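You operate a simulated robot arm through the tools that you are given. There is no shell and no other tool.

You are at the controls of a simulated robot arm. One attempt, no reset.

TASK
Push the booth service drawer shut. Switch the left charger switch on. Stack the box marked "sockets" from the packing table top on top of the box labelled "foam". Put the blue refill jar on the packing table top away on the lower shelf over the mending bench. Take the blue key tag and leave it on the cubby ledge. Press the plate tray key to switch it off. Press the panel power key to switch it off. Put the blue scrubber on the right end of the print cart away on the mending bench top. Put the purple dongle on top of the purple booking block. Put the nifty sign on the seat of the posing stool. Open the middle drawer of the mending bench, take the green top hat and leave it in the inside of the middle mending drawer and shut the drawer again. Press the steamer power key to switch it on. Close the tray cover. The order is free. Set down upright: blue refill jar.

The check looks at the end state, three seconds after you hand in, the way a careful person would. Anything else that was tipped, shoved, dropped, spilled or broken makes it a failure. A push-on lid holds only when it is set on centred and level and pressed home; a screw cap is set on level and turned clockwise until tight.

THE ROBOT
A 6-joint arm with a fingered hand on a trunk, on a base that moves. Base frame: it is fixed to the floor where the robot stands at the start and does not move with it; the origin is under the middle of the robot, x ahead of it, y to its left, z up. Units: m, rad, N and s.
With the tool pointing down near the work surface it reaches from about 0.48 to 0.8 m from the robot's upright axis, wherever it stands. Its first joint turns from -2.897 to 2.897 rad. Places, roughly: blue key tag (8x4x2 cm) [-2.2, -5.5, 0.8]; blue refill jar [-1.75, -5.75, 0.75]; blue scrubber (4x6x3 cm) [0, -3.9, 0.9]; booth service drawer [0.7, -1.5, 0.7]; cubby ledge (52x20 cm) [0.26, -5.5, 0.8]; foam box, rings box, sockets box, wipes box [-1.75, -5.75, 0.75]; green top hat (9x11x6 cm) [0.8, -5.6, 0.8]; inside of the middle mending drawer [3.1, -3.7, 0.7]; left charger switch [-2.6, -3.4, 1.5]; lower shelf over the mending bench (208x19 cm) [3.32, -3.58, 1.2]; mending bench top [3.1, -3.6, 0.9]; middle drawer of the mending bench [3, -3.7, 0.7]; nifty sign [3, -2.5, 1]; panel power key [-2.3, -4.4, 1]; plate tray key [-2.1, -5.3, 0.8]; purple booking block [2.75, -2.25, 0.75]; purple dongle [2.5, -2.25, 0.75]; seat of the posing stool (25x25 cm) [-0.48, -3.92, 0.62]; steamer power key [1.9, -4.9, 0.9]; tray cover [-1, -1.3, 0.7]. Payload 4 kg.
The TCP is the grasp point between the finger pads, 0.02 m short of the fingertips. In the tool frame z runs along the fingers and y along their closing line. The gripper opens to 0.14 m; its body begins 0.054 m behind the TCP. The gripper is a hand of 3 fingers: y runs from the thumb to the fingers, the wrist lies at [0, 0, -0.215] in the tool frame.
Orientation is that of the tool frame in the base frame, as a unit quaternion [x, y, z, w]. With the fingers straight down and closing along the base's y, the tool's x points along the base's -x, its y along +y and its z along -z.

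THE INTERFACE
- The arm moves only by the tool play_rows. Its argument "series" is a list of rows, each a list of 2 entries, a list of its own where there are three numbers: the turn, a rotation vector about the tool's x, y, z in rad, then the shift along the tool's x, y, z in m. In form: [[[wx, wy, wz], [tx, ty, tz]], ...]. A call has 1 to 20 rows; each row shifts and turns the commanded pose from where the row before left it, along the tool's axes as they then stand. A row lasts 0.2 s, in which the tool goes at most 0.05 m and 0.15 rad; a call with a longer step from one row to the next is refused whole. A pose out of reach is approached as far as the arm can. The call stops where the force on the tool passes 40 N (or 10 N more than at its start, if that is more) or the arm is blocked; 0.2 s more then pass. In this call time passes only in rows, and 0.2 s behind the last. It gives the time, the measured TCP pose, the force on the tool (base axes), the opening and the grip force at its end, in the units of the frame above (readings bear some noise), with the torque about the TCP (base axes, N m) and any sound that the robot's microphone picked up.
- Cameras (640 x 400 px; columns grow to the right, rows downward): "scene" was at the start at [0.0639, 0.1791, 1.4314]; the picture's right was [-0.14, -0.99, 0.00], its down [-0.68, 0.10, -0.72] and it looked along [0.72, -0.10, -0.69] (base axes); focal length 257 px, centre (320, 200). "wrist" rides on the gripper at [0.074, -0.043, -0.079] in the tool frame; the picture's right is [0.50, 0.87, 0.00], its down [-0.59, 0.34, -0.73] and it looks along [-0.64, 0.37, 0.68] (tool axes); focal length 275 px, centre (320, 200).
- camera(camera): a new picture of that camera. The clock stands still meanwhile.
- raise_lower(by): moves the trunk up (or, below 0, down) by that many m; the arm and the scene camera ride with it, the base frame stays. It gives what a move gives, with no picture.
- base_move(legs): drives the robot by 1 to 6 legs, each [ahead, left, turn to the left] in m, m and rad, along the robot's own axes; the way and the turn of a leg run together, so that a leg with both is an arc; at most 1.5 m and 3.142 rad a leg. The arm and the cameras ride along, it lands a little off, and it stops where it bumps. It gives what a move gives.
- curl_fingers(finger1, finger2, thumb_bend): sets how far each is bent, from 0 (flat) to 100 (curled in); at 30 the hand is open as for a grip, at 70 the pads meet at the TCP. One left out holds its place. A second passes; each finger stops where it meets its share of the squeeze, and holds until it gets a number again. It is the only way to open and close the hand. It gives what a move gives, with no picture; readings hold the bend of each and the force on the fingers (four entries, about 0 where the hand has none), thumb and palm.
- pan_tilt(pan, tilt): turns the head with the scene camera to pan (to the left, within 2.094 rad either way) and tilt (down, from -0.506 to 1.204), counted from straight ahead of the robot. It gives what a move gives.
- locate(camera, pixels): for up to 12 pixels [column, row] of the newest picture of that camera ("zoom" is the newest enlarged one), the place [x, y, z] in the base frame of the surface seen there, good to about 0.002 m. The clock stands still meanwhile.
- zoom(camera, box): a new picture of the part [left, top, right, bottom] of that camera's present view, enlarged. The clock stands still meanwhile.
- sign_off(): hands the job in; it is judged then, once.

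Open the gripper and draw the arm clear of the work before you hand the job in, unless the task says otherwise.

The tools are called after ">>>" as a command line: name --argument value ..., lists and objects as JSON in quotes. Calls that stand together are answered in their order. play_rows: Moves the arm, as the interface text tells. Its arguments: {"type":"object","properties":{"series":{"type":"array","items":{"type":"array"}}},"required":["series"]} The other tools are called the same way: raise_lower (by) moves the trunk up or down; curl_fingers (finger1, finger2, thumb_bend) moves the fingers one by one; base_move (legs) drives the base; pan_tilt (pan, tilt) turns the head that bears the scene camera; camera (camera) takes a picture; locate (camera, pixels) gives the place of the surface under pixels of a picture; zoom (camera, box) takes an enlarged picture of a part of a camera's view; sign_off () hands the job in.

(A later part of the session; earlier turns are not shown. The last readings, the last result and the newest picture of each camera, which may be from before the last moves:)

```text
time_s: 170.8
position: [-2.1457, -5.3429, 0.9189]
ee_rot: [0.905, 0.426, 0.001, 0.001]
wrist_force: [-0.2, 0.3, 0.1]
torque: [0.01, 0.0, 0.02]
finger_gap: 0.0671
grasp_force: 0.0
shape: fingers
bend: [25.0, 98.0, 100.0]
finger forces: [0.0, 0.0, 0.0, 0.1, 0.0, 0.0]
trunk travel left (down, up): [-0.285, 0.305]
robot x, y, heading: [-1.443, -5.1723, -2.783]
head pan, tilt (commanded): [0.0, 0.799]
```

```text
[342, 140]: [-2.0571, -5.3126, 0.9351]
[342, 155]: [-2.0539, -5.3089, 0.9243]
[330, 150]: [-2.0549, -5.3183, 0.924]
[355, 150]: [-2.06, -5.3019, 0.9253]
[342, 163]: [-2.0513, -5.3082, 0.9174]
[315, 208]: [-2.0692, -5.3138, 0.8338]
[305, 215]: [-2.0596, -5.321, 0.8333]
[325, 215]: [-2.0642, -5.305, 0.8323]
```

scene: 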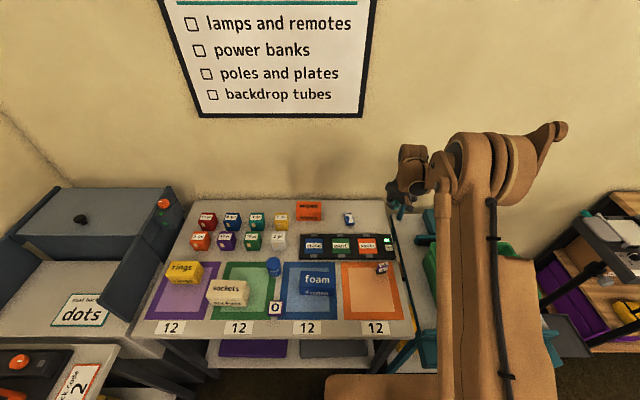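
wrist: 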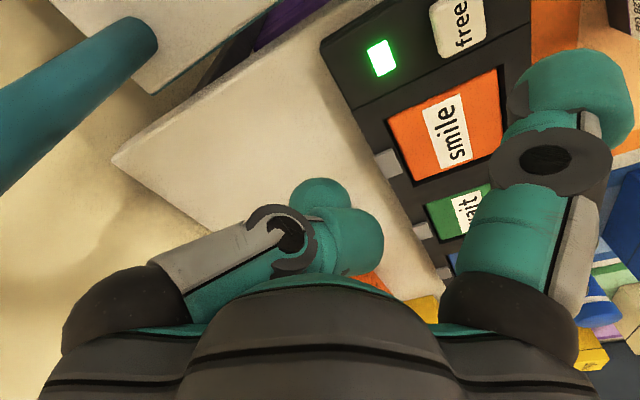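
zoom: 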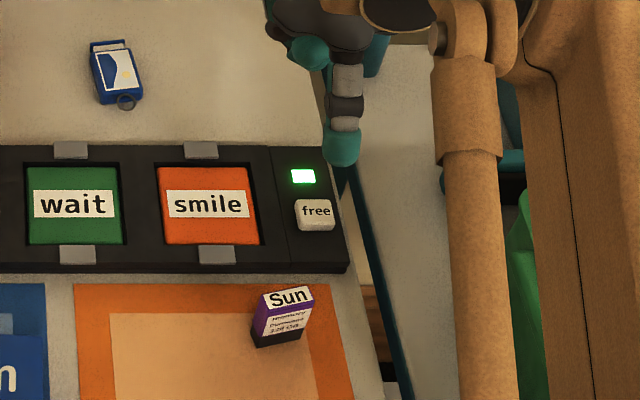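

The tip is over the "free" key. I descend and press in small steps.

>>> play_rows --series '[[[0, 0, 0], [0, 0, 0.04]], [[0, 0, 0], [0, 0, 0.028]], [[0, 0, 0], [0, 0, 0.005]]]'

>>> play_rows --series '[[[0, 0, 0], [0, 0, 0.004]]]'

>>> zoom --camera "scene" --box '[340, 205, 440, 285]'

```text
time_s: 171.7
position: [-2.1344, -5.3397, 0.8576]
ee_rot: [0.905, 0.424, 0.0, 0.0]
wrist_force: [-0.6, -0.1, -0.5]
torque: [0.02, 0.0, 0.01]
finger_gap: 0.067
grasp_force: 0.0
shape: fingers
bend: [25.0, 98.0, 100.0]
finger forces: [0.0, 0.0, 0.0, 0.0, 0.0, 0.0]
out of reach, approached as far as the arm can: row 2, 3
trunk travel left (down, up): [-0.285, 0.305]
robot x, y, heading: [-1.4431, -5.169, -2.784]
head pan, tilt (commanded): [0.0, 0.799]
```

```text
time_s: 172.1
position: [-2.1334, -5.3396, 0.856]
ee_rot: [0.905, 0.424, 0.0, 0.001]
wrist_force: [0.1, -0.2, -0.4]
torque: [0.01, 0.03, 0.0]
finger_gap: 0.0669
grasp_force: 0.0
shape: fingers
bend: [25.0, 98.0, 100.0]
finger forces: [0.0, 0.0, 0.1, 0.0, 0.0, 0.1]
trunk travel left (down, up): [-0.285, 0.305]
robot x, y, heading: [-1.4426, -5.1709, -2.786]
head pan, tilt (commanded): [0.0, 0.799]
```

```text
5.00 times, centred on (390, 245) of scene
```

zoom: 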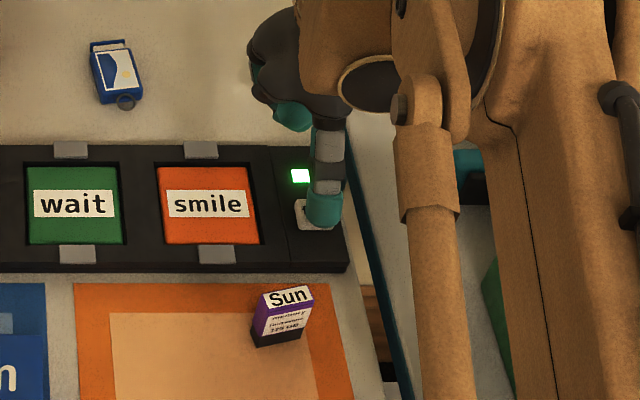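

The arm is at its low limit; I lift, lower the trunk 0.1 m, and re-centre over the key.

>>> play_rows --series '[[[0, 0, 0], [0, 0, -0.05]], [[0, 0, 0], [-0.0103, -0.0068, -0.03]]]'

>>> raise_lower --by -0.08

>>> play_rows --series '[[[0, 0, 0], [0, 0, 0.005]]]'

>>> zoom --camera "scene" --box '[340, 205, 440, 285]'

```text
time_s: 172.7
position: [-2.1472, -5.3442, 0.9343]
ee_rot: [0.905, 0.425, 0.002, 0.0]
wrist_force: [-0.3, -0.2, -0.2]
torque: [0.01, -0.03, -0.04]
finger_gap: 0.0673
grasp_force: 0.1
shape: fingers
bend: [25.0, 98.0, 100.0]
finger forces: [0.0, 0.0, 0.1, 0.0, 0.0, 0.0]
trunk travel left (down, up): [-0.285, 0.305]
robot x, y, heading: [-1.443, -5.1702, -2.787]
head pan, tilt (commanded): [0.0, 0.799]
```

```text
time_s: 173.8
position: [-2.1477, -5.3434, 0.8535]
ee_rot: [0.905, 0.425, -0.001, 0.0]
wrist_force: [-1.0, 0.9, -0.2]
torque: [-0.02, 0.02, -0.01]
finger_gap: 0.0669
grasp_force: 0.0
shape: fingers
bend: [25.0, 98.0, 100.0]
finger forces: [0.1, 0.0, 0.1, 0.0, 0.0, 0.0]
trunk travel left (down, up): [-0.205, 0.385]
robot x, y, heading: [-1.4398, -5.1667, -2.782]
head pan, tilt (commanded): [0.0, 0.799]
```

```text
time_s: 174.2
position: [-2.1468, -5.3436, 0.8487]
ee_rot: [0.905, 0.425, 0.001, 0.0]
wrist_force: [-0.2, -0.4, 0.5]
torque: [0.0, -0.05, 0.0]
finger_gap: 0.0672
grasp_force: 0.3
shape: fingers
bend: [25.0, 98.0, 100.0]
finger forces: [0.5, 0.0, 0.0, 0.0, 0.1, 0.1]
trunk travel left (down, up): [-0.205, 0.385]
robot x, y, heading: [-1.4422, -5.1673, -2.786]
head pan, tilt (commanded): [0.0, 0.799]
```

```text
5.00 times, centred on (390, 245) of scene
```

zoom: 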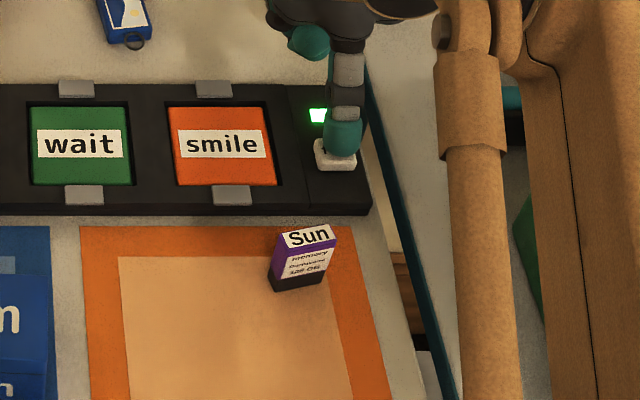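

Light contact (0.5 N on finger1). I press a few millimetres further, then release.

>>> play_rows --series '[[[0, 0, 0], [0, 0, 0.004]], [[0, 0, 0], [0, 0, 0.003]]]'

>>> zoom --camera "scene" --box '[340, 205, 440, 285]'

```text
time_s: 174.8
position: [-2.1479, -5.3431, 0.8415]
ee_rot: [0.905, 0.425, -0.001, 0.0]
wrist_force: [-2.3, -1.0, 5.3]
torque: [0.15, -0.46, -0.01]
finger_gap: 0.0683
grasp_force: 3.1
shape: fingers
bend: [24.0, 98.0, 100.0]
finger forces: [5.7, 0.0, 0.0, 0.0, 0.0, 0.0]
trunk travel left (down, up): [-0.205, 0.385]
robot x, y, heading: [-1.4445, -5.1693, -2.786]
head pan, tilt (commanded): [0.0, 0.799]
heard: click
```

```text
5.00 times, centred on (390, 245) of scene
```

zoom: 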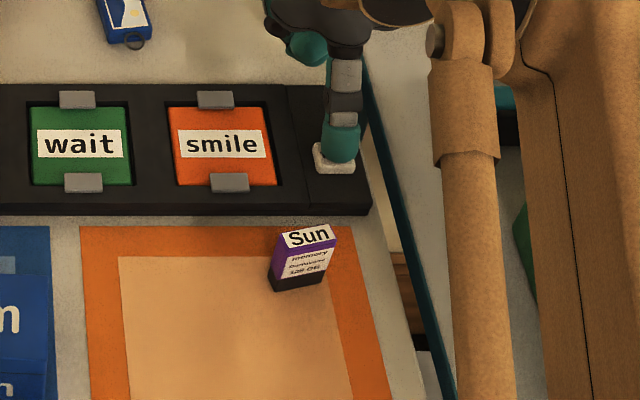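

A click and the green lamp no longer shows. I lift and confirm.

>>> play_rows --series '[[[0, 0, 0], [0, 0, -0.02]], [[0, 0, 0], [0, 0, -0.05]], [[0, 0, 0], [0, 0, -0.05]]]'

>>> zoom --camera "scene" --box '[260, 190, 420, 310]'

```text
time_s: 175.6
position: [-2.1462, -5.3405, 0.9609]
ee_rot: [0.905, 0.426, 0.0, 0.001]
wrist_force: [0.1, 0.1, 0.5]
torque: [-0.01, 0.04, -0.01]
finger_gap: 0.0673
grasp_force: 0.1
shape: fingers
bend: [25.0, 98.0, 100.0]
finger forces: [0.1, 0.0, 0.0, 0.0, 0.0, 0.0]
trunk travel left (down, up): [-0.205, 0.385]
robot x, y, heading: [-1.4434, -5.1696, -2.792]
head pan, tilt (commanded): [0.0, 0.799]
```

```text
3.33 times, centred on (340, 250) of scene
```

zoom: 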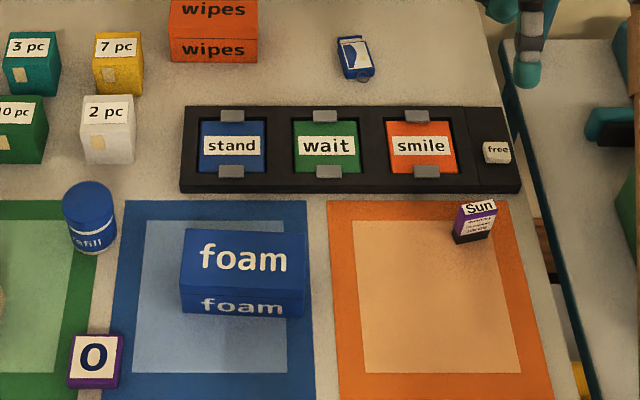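

The plate tray lamp is out. Next the sockets box onto the foam box: I zoom and measure both boxes.

>>> zoom --camera "scene" --box '[130, 210, 340, 350]'

>>> locate --camera "zoom" --pixels '[[235, 215], [240, 245], [365, 225], [360, 255], [295, 200], [300, 270], [470, 150], [600, 150], [465, 185], [605, 190], [535, 140], [535, 200]]'

```text
2.86 times, centred on (235, 280) of scene
```

zoom: 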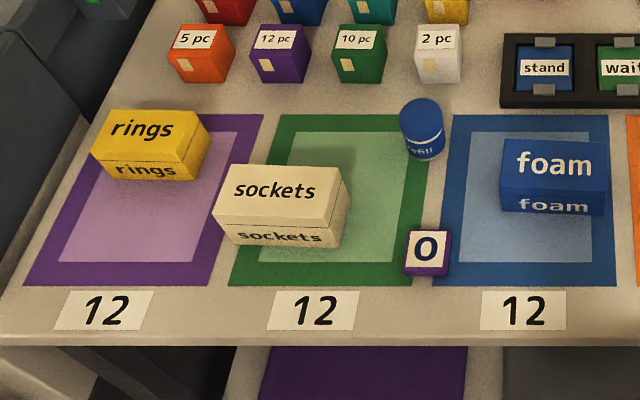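

```text
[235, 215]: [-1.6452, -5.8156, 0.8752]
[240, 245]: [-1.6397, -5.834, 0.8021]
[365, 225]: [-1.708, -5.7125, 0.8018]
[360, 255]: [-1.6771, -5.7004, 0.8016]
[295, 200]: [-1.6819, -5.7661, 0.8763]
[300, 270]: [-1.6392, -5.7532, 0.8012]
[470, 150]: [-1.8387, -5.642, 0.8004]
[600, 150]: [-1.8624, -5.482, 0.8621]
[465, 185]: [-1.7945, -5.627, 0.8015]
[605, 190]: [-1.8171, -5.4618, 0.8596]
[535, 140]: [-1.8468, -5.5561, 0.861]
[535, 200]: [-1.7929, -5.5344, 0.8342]
```

I zoom on each box to measure their top faces.

>>> zoom --camera "scene" --box '[190, 255, 260, 300]'

>>> locate --camera "zoom" --pixels '[[165, 115], [475, 110], [120, 205], [480, 235], [100, 200], [440, 215], [300, 120], [300, 200], [510, 180], [490, 240]]'

>>> zoom --camera "scene" --box '[280, 245, 350, 290]'

>>> locate --camera "zoom" --pixels '[[150, 100], [450, 95], [130, 200], [450, 215], [300, 100], [300, 200], [145, 95], [455, 205], [140, 150], [445, 150]]'

```text
8.89 times, centred on (225, 278) of scene
```

zoom: 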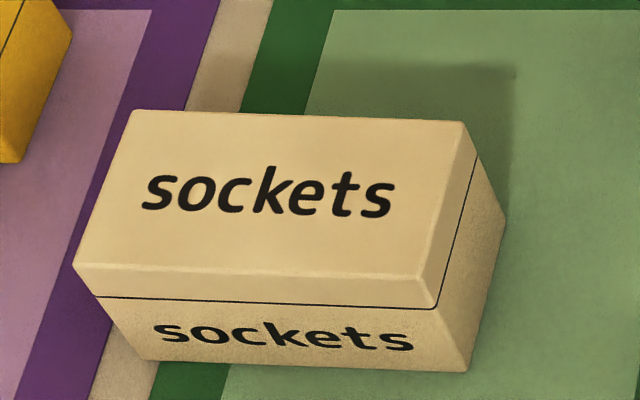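

```text
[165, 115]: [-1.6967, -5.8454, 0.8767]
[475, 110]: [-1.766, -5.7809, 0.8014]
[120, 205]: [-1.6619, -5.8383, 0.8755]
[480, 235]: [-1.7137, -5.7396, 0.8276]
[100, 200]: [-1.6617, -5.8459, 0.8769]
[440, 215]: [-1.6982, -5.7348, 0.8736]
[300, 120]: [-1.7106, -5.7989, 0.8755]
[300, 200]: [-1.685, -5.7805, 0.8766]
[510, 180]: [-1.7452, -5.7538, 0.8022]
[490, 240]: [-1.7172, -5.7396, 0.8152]
```

```text
8.89 times, centred on (315, 268) of scene
```

zoom: 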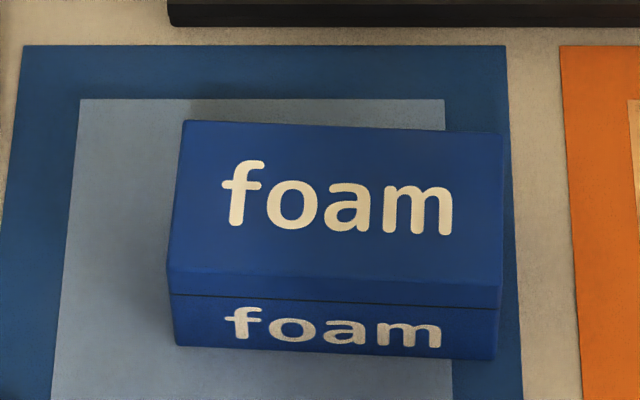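

```text
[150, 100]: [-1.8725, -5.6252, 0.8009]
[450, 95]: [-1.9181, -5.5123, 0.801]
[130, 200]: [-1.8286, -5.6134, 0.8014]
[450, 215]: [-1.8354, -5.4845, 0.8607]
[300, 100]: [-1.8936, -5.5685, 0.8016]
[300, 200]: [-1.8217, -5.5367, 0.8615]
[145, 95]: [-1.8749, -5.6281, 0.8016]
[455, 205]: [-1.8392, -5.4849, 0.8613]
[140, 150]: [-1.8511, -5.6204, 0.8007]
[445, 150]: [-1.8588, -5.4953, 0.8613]
```

Now precise top-face corners of both boxes.

>>> locate --camera "zoom" --pixels '[[190, 125], [495, 138], [175, 265], [490, 280], [340, 205], [260, 325]]'

>>> zoom --camera "scene" --box '[190, 255, 260, 300]'

>>> locate --camera "zoom" --pixels '[[140, 116], [455, 126], [82, 258], [420, 270], [270, 195], [500, 215], [460, 360]]'

```text
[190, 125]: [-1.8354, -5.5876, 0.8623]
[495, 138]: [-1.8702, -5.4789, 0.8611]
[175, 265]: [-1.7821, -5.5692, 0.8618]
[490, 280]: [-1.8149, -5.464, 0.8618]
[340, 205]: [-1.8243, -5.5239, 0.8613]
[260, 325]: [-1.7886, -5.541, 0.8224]
```

```text
8.89 times, centred on (225, 278) of scene
```

zoom: 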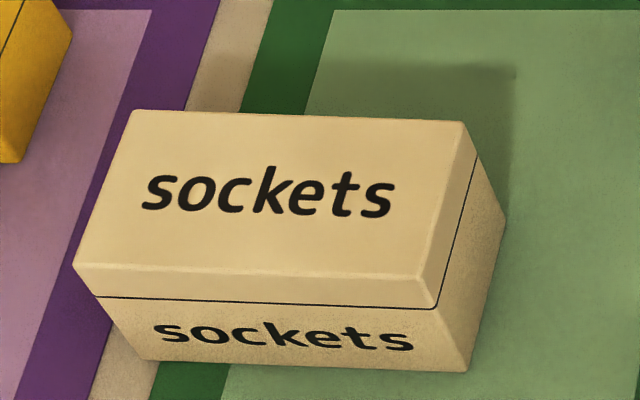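

```text
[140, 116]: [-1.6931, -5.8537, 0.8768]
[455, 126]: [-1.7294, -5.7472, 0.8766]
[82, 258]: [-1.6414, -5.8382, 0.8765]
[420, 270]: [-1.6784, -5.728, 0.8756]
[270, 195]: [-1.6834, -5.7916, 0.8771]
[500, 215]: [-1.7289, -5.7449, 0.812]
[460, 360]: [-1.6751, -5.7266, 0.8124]
```

Sockets box: centre (-1.686,-5.792), 0.115×0.056, height 0.076, long axis at -1.242 rad; foam box centre (-1.826,-5.525), top 0.862, nearly the same yaw. I open the hand, align tool y with the long axis, and move above the sockets box.

>>> curl_fingers --finger1 30 --finger2 30 --thumb_bend 30

>>> play_rows --series '[[[0, 0, 0.137], [0, 0, -0.02]], [[0, 0, 0.137], [0, 0, -0.02]], [[0, 0, 0.137], [0, 0, 0]], [[0, 0, 0.138], [0, 0, 0]], [[0, 0, 0], [0.02074, 0.04055, 0]], [[0, 0, 0], [0.02074, 0.04055, 0]], [[0, 0, 0], [0.02074, 0.04055, 0]], [[0, 0, 0], [0.02074, 0.04055, 0]], [[0, 0, 0], [0.02074, 0.04055, 0]], [[0, 0, 0], [0.02074, 0.04055, 0]], [[0, 0, 0], [0.02074, 0.04055, 0]], [[0, 0, 0], [0.02074, 0.04055, 0]], [[0, 0, 0], [0.02074, 0.04055, 0]], [[0, 0, 0], [0.02074, 0.04055, 0]], [[0, 0, 0], [0.02074, 0.04055, 0]], [[0, 0, 0], [0.02074, 0.04055, 0]], [[0, 0, 0], [0.02074, 0.04055, 0]], [[0, 0, 0], [0.02074, 0.04055, 0]]]'

>>> camera --camera "scene"

>>> camera --camera "wrist"

```text
time_s: 176.6
position: [-2.1461, -5.3419, 0.9612]
ee_rot: [0.905, 0.425, 0.0, 0.0]
wrist_force: [0.0, 0.1, 0.1]
torque: [-0.01, 0.0, 0.01]
finger_gap: 0.1243
grasp_force: 0.1
shape: fingers
bend: [30.0, 30.0, 30.0]
finger forces: [0.0, 0.0, 0.0, 0.0, 0.0, 0.0]
trunk travel left (down, up): [-0.205, 0.385]
robot x, y, heading: [-1.4392, -5.1729, -2.785]
head pan, tilt (commanded): [0.0, 0.799]
```

```text
time_s: 180.4
position: [-1.6892, -5.789, 1.0025]
ee_rot: [0.986, 0.165, 0.0, 0.0]
wrist_force: [1.0, 0.0, 0.4]
torque: [-0.01, -0.02, 0.02]
finger_gap: 0.1245
grasp_force: 0.1
shape: fingers
bend: [30.0, 30.0, 30.0]
finger forces: [0.0, 0.0, 0.0, 0.0, 0.0, 0.0]
trunk travel left (down, up): [-0.205, 0.385]
robot x, y, heading: [-1.4428, -5.168, -2.786]
head pan, tilt (commanded): [0.0, 0.799]
```

```text
taken
```

scene: 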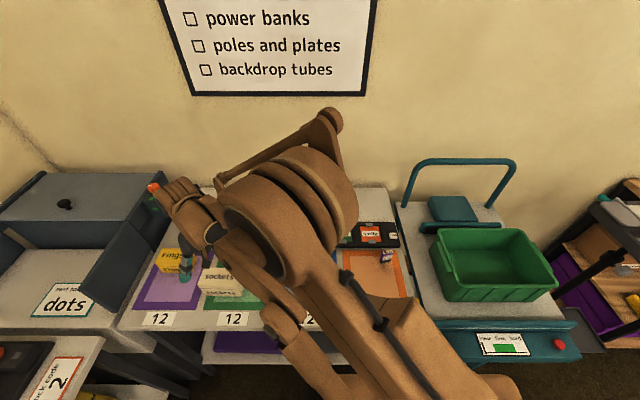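

```text
taken
```

wrist: 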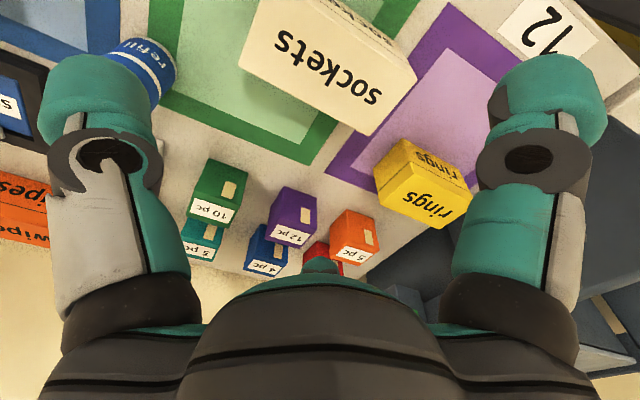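

The hand is above the sockets box, fingers clear. I correct 4 mm and descend to grasp height.

>>> play_rows --series '[[[0, 0, 0], [0.002, -0.004, 0.04]], [[0, 0, 0], [0, 0, 0.04]], [[0, 0, 0], [0, 0, 0.03]]]'

>>> zoom --camera "scene" --box '[130, 210, 340, 350]'

>>> camera --camera "wrist"

```text
time_s: 181.2
position: [-1.6875, -5.7842, 0.89]
ee_rot: [0.986, 0.164, 0.002, 0.0]
wrist_force: [0.6, 0.6, 0.0]
torque: [-0.01, 0.01, -0.02]
finger_gap: 0.1242
grasp_force: 0.0
shape: fingers
bend: [30.0, 30.0, 30.0]
finger forces: [0.1, 0.0, 0.0, 0.0, 0.0, 0.1]
trunk travel left (down, up): [-0.205, 0.385]
robot x, y, heading: [-1.4413, -5.1701, -2.785]
head pan, tilt (commanded): [0.0, 0.799]
```

```text
2.86 times, centred on (235, 280) of scene
```

zoom: 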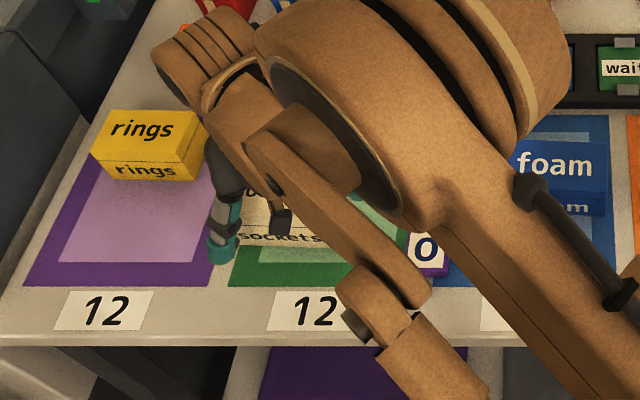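

```text
taken
```

wrist: 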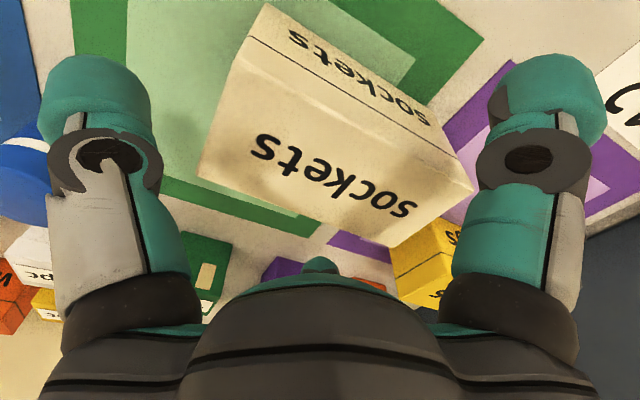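

The box sits centred between the digits. I go down the last 5 cm and close the hand gently.

>>> play_rows --series '[[[0, 0, 0], [0, 0, 0.025]], [[0, 0, 0], [0, 0, 0.024]]]'

>>> curl_fingers --finger1 60 --finger2 60 --thumb_bend 45

>>> camera --camera "wrist"

```text
time_s: 181.8
position: [-1.6896, -5.7817, 0.8421]
ee_rot: [0.986, 0.164, -0.001, 0.0]
wrist_force: [-0.5, 1.0, 3.5]
torque: [0.11, 0.05, -0.01]
finger_gap: 0.1246
grasp_force: 1.6
shape: fingers
bend: [30.0, 30.0, 30.0]
finger forces: [0.1, 0.0, 0.0, 0.0, 2.8, 0.1]
trunk travel left (down, up): [-0.205, 0.385]
robot x, y, heading: [-1.439, -5.1716, -2.788]
head pan, tilt (commanded): [0.0, 0.799]
```

```text
time_s: 182.8
position: [-1.6882, -5.7827, 0.8417]
ee_rot: [0.986, 0.164, 0.001, -0.001]
wrist_force: [-0.2, -1.2, 0.1]
torque: [0.05, 0.03, 0.01]
finger_gap: 0.0731
grasp_force: 27.6
shape: fingers
bend: [50.0, 51.0, 45.0]
finger forces: [25.5, 24.8, 0.1, 0.0, 4.1, 0.0]
trunk travel left (down, up): [-0.205, 0.385]
robot x, y, heading: [-1.4427, -5.1707, -2.787]
head pan, tilt (commanded): [0.0, 0.799]
```

```text
taken
```

wrist: 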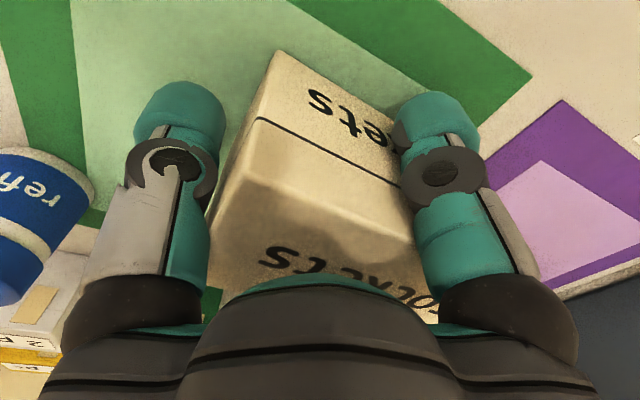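

The hand closed with ~25 N on the fingers; the thumb felt 2.8 N during the descent, so I check from the scene camera for any unwanted contact.

>>> zoom --camera "scene" --box '[130, 210, 340, 350]'

```text
2.86 times, centred on (235, 280) of scene
```

zoom: 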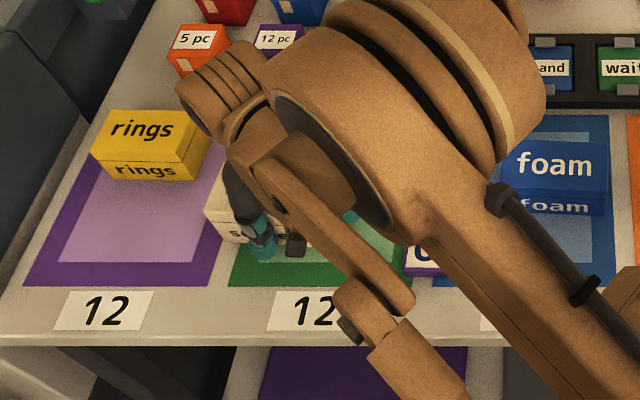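

I let the thumb take its share of the squeeze, then lift slowly.

>>> curl_fingers --thumb_bend 60

>>> play_rows --series '[[[0, 0, 0], [0, 0, -0.02]], [[0, 0, 0], [0, 0, -0.03]], [[0, 0, 0], [0, 0, -0.04]], [[0, 0, 0], [0, 0, -0.03]]]'

>>> camera --camera "wrist"

>>> zoom --camera "scene" --box '[130, 210, 340, 350]'

```text
time_s: 183.8
position: [-1.6895, -5.7826, 0.8419]
ee_rot: [0.986, 0.164, 0.0, -0.001]
wrist_force: [-0.5, 0.5, -0.1]
torque: [0.02, 0.0, 0.01]
finger_gap: 0.0628
grasp_force: 32.6
shape: fingers
bend: [50.0, 51.0, 53.0]
finger forces: [22.6, 20.8, 0.0, 0.0, 21.8, 0.0]
trunk travel left (down, up): [-0.205, 0.385]
robot x, y, heading: [-1.4434, -5.1734, -2.786]
head pan, tilt (commanded): [0.0, 0.799]
```

```text
time_s: 184.8
position: [-1.6881, -5.7831, 0.9646]
ee_rot: [0.987, 0.164, -0.001, -0.001]
wrist_force: [1.2, 0.3, -1.7]
torque: [0.04, 0.01, -0.02]
finger_gap: 0.0624
grasp_force: 32.2
shape: fingers
bend: [50.0, 51.0, 53.0]
finger forces: [22.4, 21.0, 0.0, 0.0, 21.2, 0.0]
trunk travel left (down, up): [-0.205, 0.385]
robot x, y, heading: [-1.4437, -5.1718, -2.784]
head pan, tilt (commanded): [0.0, 0.799]
```

```text
taken
```

wrist: 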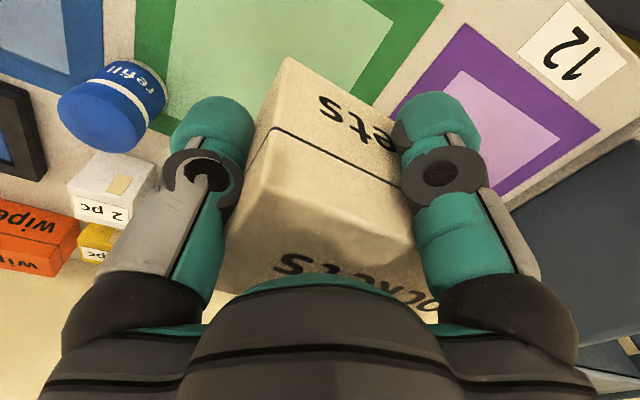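

```text
2.86 times, centred on (235, 280) of scene
```

zoom: 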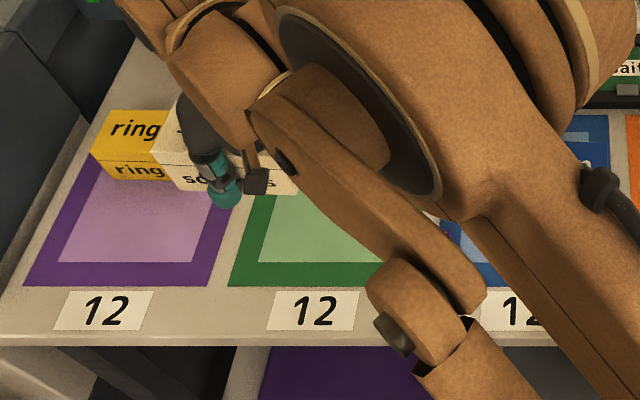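

The box is held. I locate points on it through the wrist camera to know how it sits in the hand.

>>> locate --camera "wrist" --pixels '[[290, 65], [330, 90], [380, 120], [270, 160], [268, 175], [300, 190], [350, 215], [395, 235], [300, 250], [260, 250], [245, 270], [380, 270]]'

```text
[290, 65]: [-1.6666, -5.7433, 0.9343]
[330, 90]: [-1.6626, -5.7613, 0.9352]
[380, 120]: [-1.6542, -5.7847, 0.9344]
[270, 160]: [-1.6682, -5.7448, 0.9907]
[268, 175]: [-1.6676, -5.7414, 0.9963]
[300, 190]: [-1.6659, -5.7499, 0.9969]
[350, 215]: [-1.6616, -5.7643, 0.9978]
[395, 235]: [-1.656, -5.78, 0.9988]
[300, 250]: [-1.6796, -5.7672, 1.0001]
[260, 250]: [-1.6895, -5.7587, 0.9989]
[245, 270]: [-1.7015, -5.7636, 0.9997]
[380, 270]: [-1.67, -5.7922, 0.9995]
```

The box centre sits about +2.3 cm along tool y and yawed -0.03 rad. I rotate 0.03 and carry it over the foam box.

>>> play_rows --series '[[[0, 0, -0.03], [0, 0, -0.02]], [[0, 0, 0], [-0.00584, -0.0448, 0]], [[0, 0, 0], [-0.00584, -0.0448, 0]], [[0, 0, 0], [-0.00584, -0.0448, 0]], [[0, 0, 0], [-0.00584, -0.0448, 0]], [[0, 0, 0], [-0.00584, -0.0448, 0]], [[0, 0, 0], [-0.00584, -0.0448, 0]], [[0, 0, 0], [-0.00584, -0.0448, 0]]]'

>>> camera --camera "wrist"

>>> camera --camera "scene"

```text
time_s: 186.6
position: [-1.8379, -5.502, 0.9817]
ee_rot: [0.984, 0.179, 0.001, 0.001]
wrist_force: [1.2, -0.4, -1.2]
torque: [-0.01, -0.01, 0.01]
finger_gap: 0.0625
grasp_force: 32.3
shape: fingers
bend: [50.0, 51.0, 53.0]
finger forces: [22.5, 20.8, 0.1, 0.1, 20.5, 0.0]
trunk travel left (down, up): [-0.205, 0.385]
robot x, y, heading: [-1.4387, -5.17, -2.784]
head pan, tilt (commanded): [0.0, 0.799]
```

```text
taken
```

wrist: 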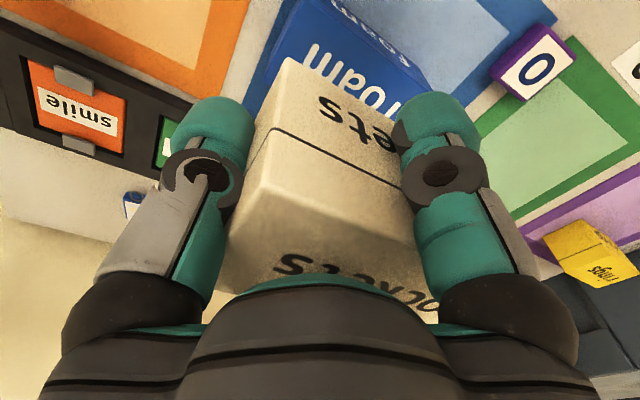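

```text
taken
```

scene: 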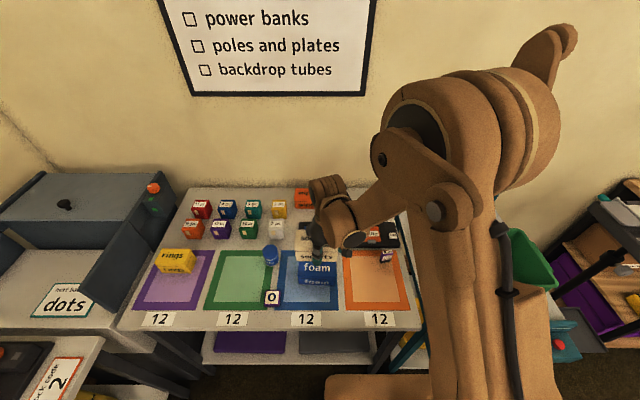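

I re-measure the held box's front edge against the foam box's edges.

>>> locate --camera "wrist" --pixels '[[290, 65], [380, 120], [268, 175], [395, 235], [245, 270], [340, 20], [400, 60], [310, 80]]'

>>> zoom --camera "scene" --box '[270, 225, 370, 300]'

>>> locate --camera "zoom" --pixels '[[165, 165], [170, 190], [180, 205], [300, 200], [290, 240], [400, 250], [185, 250], [410, 270], [190, 280], [400, 290]]'

```text
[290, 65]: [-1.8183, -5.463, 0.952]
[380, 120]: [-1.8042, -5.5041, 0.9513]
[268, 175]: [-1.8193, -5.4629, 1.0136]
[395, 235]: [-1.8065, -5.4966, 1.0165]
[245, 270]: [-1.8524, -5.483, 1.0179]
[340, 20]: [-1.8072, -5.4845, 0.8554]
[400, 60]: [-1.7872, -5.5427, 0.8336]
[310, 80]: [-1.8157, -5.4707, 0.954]
```

```text
5.33 times, centred on (320, 262) of scene
```

zoom: 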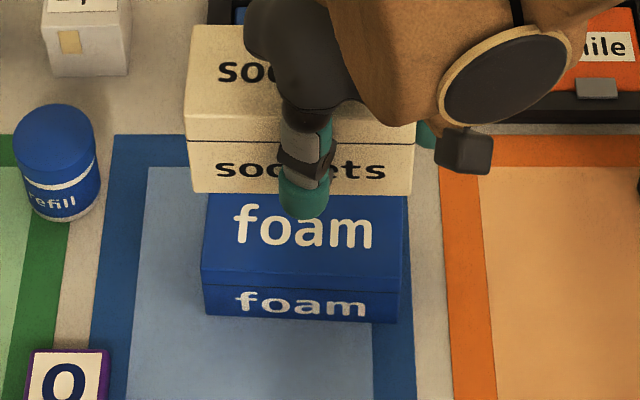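

```text
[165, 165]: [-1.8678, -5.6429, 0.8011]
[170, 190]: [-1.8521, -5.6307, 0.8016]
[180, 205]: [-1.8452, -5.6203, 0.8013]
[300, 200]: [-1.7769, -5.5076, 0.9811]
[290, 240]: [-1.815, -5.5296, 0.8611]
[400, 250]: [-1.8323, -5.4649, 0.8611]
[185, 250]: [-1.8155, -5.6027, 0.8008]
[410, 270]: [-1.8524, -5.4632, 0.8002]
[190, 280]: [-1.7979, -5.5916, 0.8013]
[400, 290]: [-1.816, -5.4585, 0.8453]
```

I locate the held box's front-face corners in this zoom.

>>> locate --camera "zoom" --pixels '[[196, 185], [405, 187], [192, 125], [410, 135], [195, 35], [230, 160], [380, 150], [205, 265], [398, 285]]'

```text
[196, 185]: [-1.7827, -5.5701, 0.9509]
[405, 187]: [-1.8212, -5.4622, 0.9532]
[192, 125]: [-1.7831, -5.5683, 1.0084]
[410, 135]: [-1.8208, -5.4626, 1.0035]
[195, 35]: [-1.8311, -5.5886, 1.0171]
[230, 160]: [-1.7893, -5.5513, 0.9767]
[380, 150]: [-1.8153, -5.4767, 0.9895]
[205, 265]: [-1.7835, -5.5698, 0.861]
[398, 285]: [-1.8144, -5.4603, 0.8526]
```

The held box is aligned with the foam box within ~5 mm. I lower it until contact.

>>> play_rows --series '[[[0, 0, 0], [0, 0, 0.04]], [[0, 0, 0], [0, 0, 0.025]], [[0, 0, 0], [0, 0, 0.006]]]'

>>> play_rows --series '[[[0, 0, 0], [0, 0, 0.004]], [[0, 0, 0], [0, 0, 0.003]]]'

```text
time_s: 187.4
position: [-1.838, -5.5036, 0.9115]
ee_rot: [0.984, 0.179, 0.001, -0.001]
wrist_force: [0.0, 0.1, -1.4]
torque: [0.05, 0.02, -0.03]
finger_gap: 0.062
grasp_force: 31.6
shape: fingers
bend: [50.0, 51.0, 53.0]
finger forces: [22.1, 20.7, 0.0, 0.0, 20.2, 0.0]
trunk travel left (down, up): [-0.205, 0.385]
robot x, y, heading: [-1.441, -5.1717, -2.785]
head pan, tilt (commanded): [0.0, 0.799]
```

```text
time_s: 188.0
position: [-1.8379, -5.5028, 0.9057]
ee_rot: [0.984, 0.178, 0.002, 0.0]
wrist_force: [-0.1, 0.1, -1.0]
torque: [0.04, 0.02, 0.04]
finger_gap: 0.0621
grasp_force: 31.4
shape: fingers
bend: [50.0, 51.0, 53.0]
finger forces: [22.2, 20.8, 0.1, 0.0, 20.1, 0.1]
trunk travel left (down, up): [-0.205, 0.385]
robot x, y, heading: [-1.4429, -5.1712, -2.787]
head pan, tilt (commanded): [0.0, 0.799]
```

Contact expected at TCP z≈0.903. I lower a few more millimetres.

>>> play_rows --series '[[[0, 0, 0], [0, 0, 0.002]], [[0, 0, 0], [0, 0, 0.002]]]'

>>> play_rows --series '[[[0, 0, 0], [0, 0, 0.0015]]]'

```text
time_s: 188.6
position: [-1.8375, -5.5028, 0.9014]
ee_rot: [0.984, 0.179, 0.0, 0.0]
wrist_force: [0.5, 1.3, 1.3]
torque: [-0.18, 0.02, 0.0]
finger_gap: 0.0623
grasp_force: 32.1
shape: fingers
bend: [50.0, 51.0, 53.0]
finger forces: [22.4, 21.2, 0.1, 0.0, 20.2, 0.0]
trunk travel left (down, up): [-0.205, 0.385]
robot x, y, heading: [-1.4455, -5.1695, -2.785]
head pan, tilt (commanded): [0.0, 0.799]
```

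```text
time_s: 189.0
position: [-1.837, -5.5016, 0.9004]
ee_rot: [0.984, 0.178, 0.0, 0.001]
wrist_force: [-3.1, -1.7, 24.0]
torque: [-0.3, -0.07, -0.14]
finger_gap: 0.0615
grasp_force: 34.2
shape: fingers
bend: [51.0, 51.0, 53.0]
finger forces: [22.7, 24.6, 0.1, 0.0, 21.1, 0.0]
trunk travel left (down, up): [-0.205, 0.385]
robot x, y, heading: [-1.4426, -5.1699, -2.787]
head pan, tilt (commanded): [0.0, 0.799]
```

Firm contact (24 N). I relax 1.5 mm and open the hand.

>>> play_rows --series '[[[0, 0, 0], [0, 0, -0.0015]]]'

>>> curl_fingers --finger1 30 --finger2 30 --thumb_bend 30

>>> play_rows --series '[[[0, 0, 0], [0, 0, -0.03]], [[0, 0, 0], [0, 0, -0.05]], [[0, 0, 0], [0, 0, -0.05]]]'

>>> zoom --camera "scene" --box '[230, 190, 400, 310]'

```text
time_s: 189.4
position: [-1.8372, -5.5036, 0.901]
ee_rot: [0.984, 0.179, 0.0, 0.0]
wrist_force: [-0.7, -0.2, 3.4]
torque: [-0.21, 0.03, -0.02]
finger_gap: 0.0618
grasp_force: 33.0
shape: fingers
bend: [51.0, 51.0, 53.0]
finger forces: [24.0, 22.4, 0.1, 0.1, 20.6, 0.0]
trunk travel left (down, up): [-0.205, 0.385]
robot x, y, heading: [-1.4457, -5.1683, -2.79]
head pan, tilt (commanded): [0.0, 0.799]
```

```text
time_s: 190.4
position: [-1.8372, -5.5042, 0.9014]
ee_rot: [0.984, 0.179, 0.0, 0.0]
wrist_force: [0.7, 0.2, 0.3]
torque: [0.03, 0.02, -0.01]
finger_gap: 0.1242
grasp_force: 0.1
shape: fingers
bend: [30.0, 30.0, 30.0]
finger forces: [0.0, 0.1, 0.0, 0.0, 0.0, 0.1]
trunk travel left (down, up): [-0.205, 0.385]
robot x, y, heading: [-1.4411, -5.171, -2.783]
head pan, tilt (commanded): [0.0, 0.799]
```

```text
time_s: 191.2
position: [-1.8368, -5.5042, 1.0319]
ee_rot: [0.984, 0.179, 0.0, 0.0]
wrist_force: [0.4, 0.8, -0.2]
torque: [0.04, 0.01, 0.0]
finger_gap: 0.1238
grasp_force: 0.1
shape: fingers
bend: [30.0, 30.0, 30.0]
finger forces: [0.1, 0.0, 0.0, 0.1, 0.0, 0.0]
trunk travel left (down, up): [-0.205, 0.385]
robot x, y, heading: [-1.4414, -5.17, -2.785]
head pan, tilt (commanded): [0.0, 0.799]
```

```text
3.33 times, centred on (315, 250) of scene
```

zoom: 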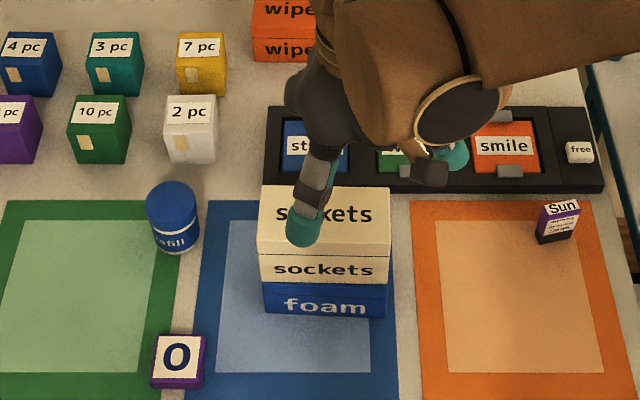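

The sockets box rests neatly on the foam box. Next the blue key tag at about (-2.16,-5.50): I zoom on it to get its pose.

>>> play_rows --series '[[[0, 0, 0], [0.04, 0, -0.03]], [[0, 0, 0], [0.04, 0, 0]]]'

>>> zoom --camera "scene" --box '[330, 190, 370, 220]'

>>> camera --camera "scene"

```text
time_s: 191.8
position: [-1.7632, -5.4745, 1.06]
ee_rot: [0.984, 0.179, 0.0, 0.0]
wrist_force: [0.9, 1.0, -0.5]
torque: [0.0, -0.02, -0.02]
finger_gap: 0.1245
grasp_force: 0.1
shape: fingers
bend: [30.0, 30.0, 30.0]
finger forces: [0.1, 0.0, 0.0, 0.1, 0.0, 0.0]
trunk travel left (down, up): [-0.205, 0.385]
robot x, y, heading: [-1.4432, -5.1683, -2.785]
head pan, tilt (commanded): [0.0, 0.799]
```

```text
13.33 times, centred on (350, 205) of scene
```

zoom: 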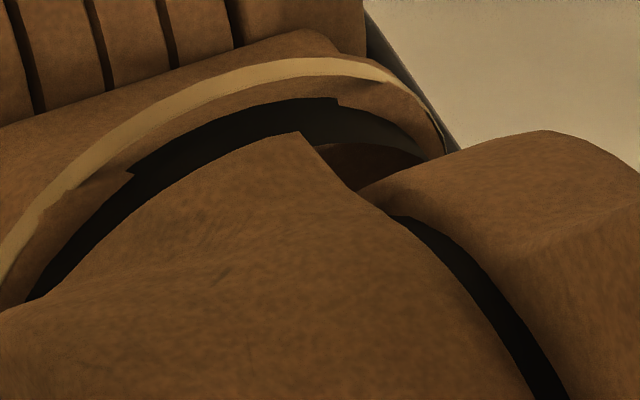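

```text
taken
```

scene: 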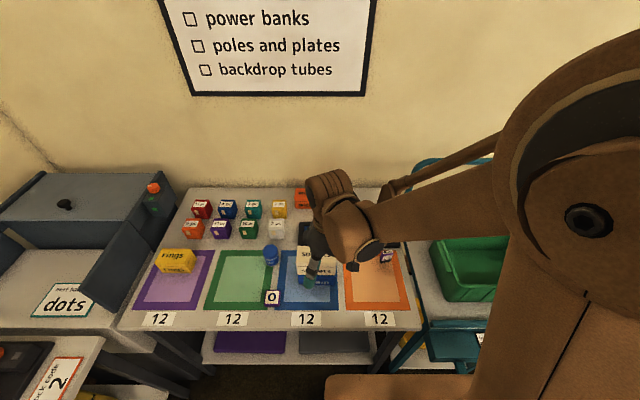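

The arm blocks the view; I swing the hand to the right, over the cart side, and look again.

>>> play_rows --series '[[[0, 0, 0], [0, -0.03, -0.04]], [[0, 0, 0], [0, -0.03, -0.04]], [[0, 0, 0], [0, -0.045, 0]], [[0, 0, 0], [0, -0.045, 0]], [[0, 0, 0], [0, -0.045, 0]], [[0, 0, 0], [0, -0.045, 0]], [[0, 0, 0], [0, -0.045, 0]], [[0, 0, 0], [0, -0.045, 0]], [[0, 0, 0], [0, -0.045, 0]], [[0, 0, 0], [0, -0.045, 0]]]'

>>> zoom --camera "scene" --box '[330, 190, 370, 220]'

>>> locate --camera "zoom" --pixels '[[220, 140], [290, 140], [230, 250], [330, 240], [270, 190], [280, 260], [400, 150]]'

```text
time_s: 194.0
position: [-1.9092, -5.0818, 1.1395]
ee_rot: [0.984, 0.179, 0.001, 0.001]
wrist_force: [0.2, -0.5, 1.3]
torque: [-0.02, 0.0, 0.03]
finger_gap: 0.1241
grasp_force: 0.0
shape: fingers
bend: [30.0, 30.0, 30.0]
finger forces: [0.1, 0.0, 0.1, 0.0, 0.0, 0.0]
trunk travel left (down, up): [-0.205, 0.385]
robot x, y, heading: [-1.4398, -5.1699, -2.783]
head pan, tilt (commanded): [0.0, 0.799]
```

```text
13.33 times, centred on (350, 205) of scene
```

zoom: 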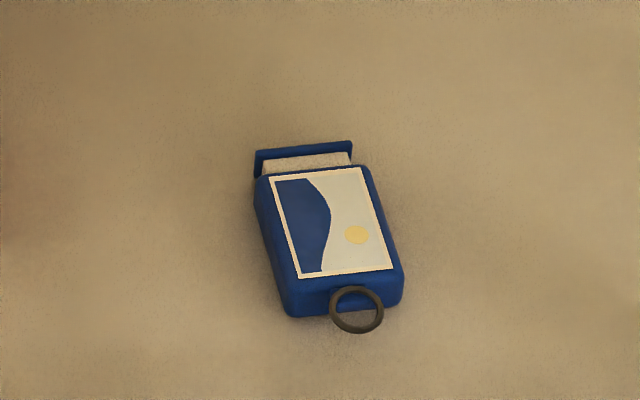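

```text
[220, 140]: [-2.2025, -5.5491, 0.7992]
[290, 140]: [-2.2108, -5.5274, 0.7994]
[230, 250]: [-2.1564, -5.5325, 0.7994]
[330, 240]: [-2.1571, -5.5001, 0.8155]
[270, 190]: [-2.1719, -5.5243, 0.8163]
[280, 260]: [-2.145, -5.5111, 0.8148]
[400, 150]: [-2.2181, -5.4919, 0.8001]
```

This is the blue tag with a key ring. I get its corners.

>>> locate --camera "zoom" --pixels '[[268, 180], [362, 170], [298, 283], [395, 272], [256, 155], [350, 147], [290, 310], [400, 295], [357, 325], [305, 165], [335, 228], [345, 305]]'

```text
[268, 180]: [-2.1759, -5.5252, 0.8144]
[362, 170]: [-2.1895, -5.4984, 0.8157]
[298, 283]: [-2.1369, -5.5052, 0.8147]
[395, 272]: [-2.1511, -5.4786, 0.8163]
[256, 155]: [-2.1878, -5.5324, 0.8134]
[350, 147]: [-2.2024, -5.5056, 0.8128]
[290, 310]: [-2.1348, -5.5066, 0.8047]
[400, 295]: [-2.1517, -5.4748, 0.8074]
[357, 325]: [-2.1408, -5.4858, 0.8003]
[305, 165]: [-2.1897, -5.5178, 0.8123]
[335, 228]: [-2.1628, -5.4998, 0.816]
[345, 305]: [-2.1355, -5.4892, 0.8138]
```

Tag: centre (-2.168,-5.504), top 0.816, about 0.034 wide, long axis at 0.48 rad. I shift the base left, yaw so finger1/finger2 will pinch its sides, and move above it.

>>> base_move --legs '[[0.05, 0.1, 0]]'

>>> play_rows --series '[[[0, 0, 0.145], [0, 0, 0]], [[0, 0, 0.145], [0, 0, 0]], [[0, 0, 0.145], [0, 0, 0]], [[0, 0, 0.145], [0, 0, 0]], [[0, 0, 0.145], [0, 0, 0]], [[0, 0, 0.145], [0, 0, 0]], [[0, 0, 0.145], [0, 0, 0]], [[0, 0, 0.145], [0, 0, 0]], [[0, 0, 0.145], [0, 0, 0]], [[0, 0, 0.145], [0, 0, 0]]]'

```text
time_s: 195.2
position: [-1.9225, -5.196, 1.1397]
ee_rot: [0.984, 0.178, 0.001, -0.001]
wrist_force: [0.5, -0.5, -0.9]
torque: [0.01, 0.03, 0.01]
finger_gap: 0.1244
grasp_force: 0.1
shape: fingers
bend: [30.0, 30.0, 30.0]
finger forces: [0.0, 0.0, 0.1, 0.0, 0.0, 0.0]
trunk travel left (down, up): [-0.205, 0.385]
robot x, y, heading: [-1.4579, -5.2826, -2.785]
head pan, tilt (commanded): [0.0, 0.799]
```

```text
time_s: 197.4
position: [-1.9209, -5.1953, 1.1401]
ee_rot: [0.854, -0.52, 0.0, 0.0]
wrist_force: [0.1, 0.3, -0.4]
torque: [-0.03, -0.03, 0.01]
finger_gap: 0.1244
grasp_force: 0.1
shape: fingers
bend: [30.0, 30.0, 30.0]
finger forces: [0.1, 0.0, 0.0, 0.0, 0.1, 0.0]
trunk travel left (down, up): [-0.205, 0.385]
robot x, y, heading: [-1.4556, -5.2821, -2.782]
head pan, tilt (commanded): [0.0, 0.799]
```

Yaw is at -2.66 rad. I move above the tag and descend to 0.90.

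>>> play_rows --series '[[[0, 0, 0], [0.0201, 0.0439, 0]], [[0, 0, 0], [0.0201, 0.0439, 0]], [[0, 0, 0], [0.0201, 0.0439, 0]], [[0, 0, 0], [0.0201, 0.0439, 0]], [[0, 0, 0], [0.0201, 0.0439, 0]], [[0, 0, 0], [0.0201, 0.0439, 0]], [[0, 0, 0], [0.0201, 0.0439, 0]], [[0, 0, 0], [0.0201, 0.0439, 0]], [[0, 0, 0], [0, 0, 0.05]], [[0, 0, 0], [0, 0, 0.05]], [[0, 0, 0], [0, 0, 0.05]], [[0, 0, 0], [0, 0, 0.05]]]'

>>> camera --camera "wrist"

>>> zoom --camera "scene" --box '[300, 150, 440, 260]'

```text
time_s: 200.0
position: [-2.1585, -5.4973, 0.9375]
ee_rot: [0.855, -0.519, 0.001, -0.001]
wrist_force: [-0.1, 0.5, -0.1]
torque: [-0.03, 0.01, -0.02]
finger_gap: 0.1241
grasp_force: 0.1
shape: fingers
bend: [30.0, 30.0, 30.0]
finger forces: [0.1, 0.0, 0.0, 0.0, 0.0, 0.0]
trunk travel left (down, up): [-0.205, 0.385]
robot x, y, heading: [-1.4558, -5.2796, -2.788]
head pan, tilt (commanded): [0.0, 0.799]
```

```text
taken
```

wrist: 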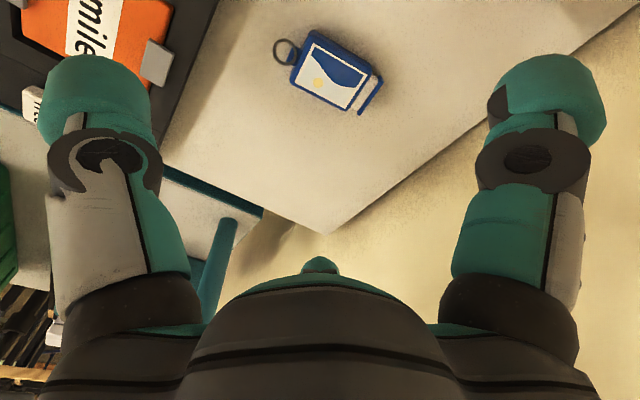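

```text
3.64 times, centred on (370, 205) of scene
```

zoom: 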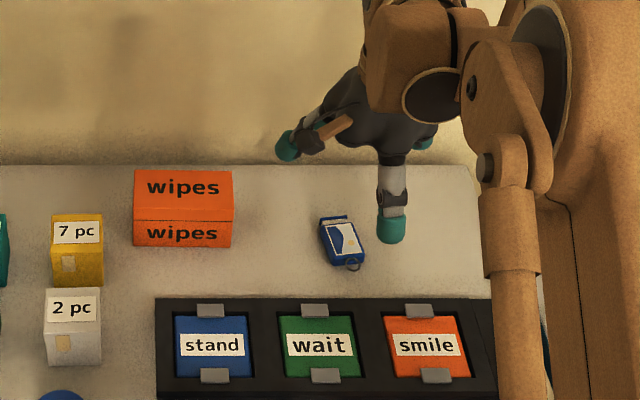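

The thumb may come over the plate tray's rim; I measure the gap between tag ring and tray edge.

>>> locate --camera "zoom" --pixels '[[250, 300], [350, 299], [430, 299], [350, 290], [390, 235], [352, 266], [232, 205], [230, 240], [290, 155]]'

```text
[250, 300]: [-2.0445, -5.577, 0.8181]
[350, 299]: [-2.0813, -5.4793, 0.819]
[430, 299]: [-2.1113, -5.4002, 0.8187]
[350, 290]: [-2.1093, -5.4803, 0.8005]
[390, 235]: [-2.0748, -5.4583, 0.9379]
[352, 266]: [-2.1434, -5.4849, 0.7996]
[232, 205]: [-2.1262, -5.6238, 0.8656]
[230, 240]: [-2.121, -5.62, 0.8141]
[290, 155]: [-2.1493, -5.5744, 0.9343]
```

Tray edge is at 7.9 cm on the thumb side and the ring ends at ~2.5 cm, so thumb bend 42 fits between. I set it, then lower.

>>> curl_fingers --thumb_bend 42

>>> raise_lower --by -0.07

>>> camera --camera "wrist"

>>> zoom --camera "scene" --box '[300, 120, 440, 230]'

```text
time_s: 201.0
position: [-2.1578, -5.4978, 0.9378]
ee_rot: [0.855, -0.519, 0.0, -0.001]
wrist_force: [-0.1, -0.3, -0.5]
torque: [0.0, -0.03, 0.06]
finger_gap: 0.1072
grasp_force: 0.0
shape: fingers
bend: [30.0, 30.0, 42.0]
finger forces: [0.1, 0.0, 0.0, 0.1, 0.0, 0.0]
trunk travel left (down, up): [-0.205, 0.385]
robot x, y, heading: [-1.456, -5.2793, -2.786]
head pan, tilt (commanded): [0.0, 0.799]
```

```text
time_s: 202.1
position: [-2.158, -5.4971, 0.8686]
ee_rot: [0.855, -0.519, 0.001, 0.0]
wrist_force: [-0.8, -0.2, -0.8]
torque: [-0.01, -0.02, 0.01]
finger_gap: 0.1073
grasp_force: 0.0
shape: fingers
bend: [30.0, 30.0, 42.0]
finger forces: [0.0, 0.0, 0.0, 0.0, 0.0, 0.1]
trunk travel left (down, up): [-0.135, 0.455]
robot x, y, heading: [-1.4544, -5.2784, -2.785]
head pan, tilt (commanded): [0.0, 0.799]
```

```text
taken
```

wrist: 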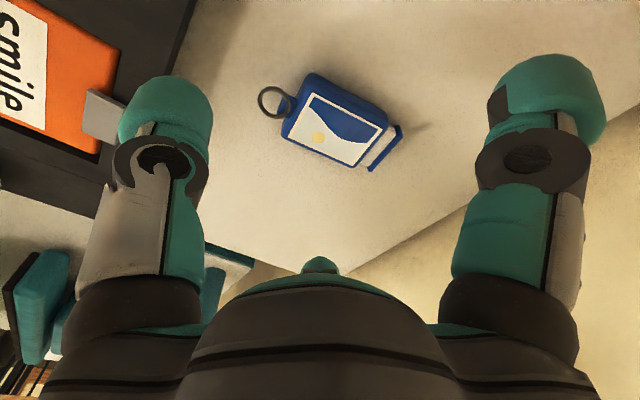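

```text
3.64 times, centred on (370, 175) of scene
```

zoom: 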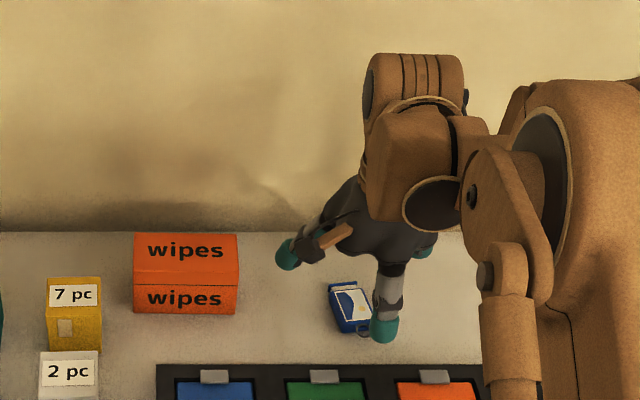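

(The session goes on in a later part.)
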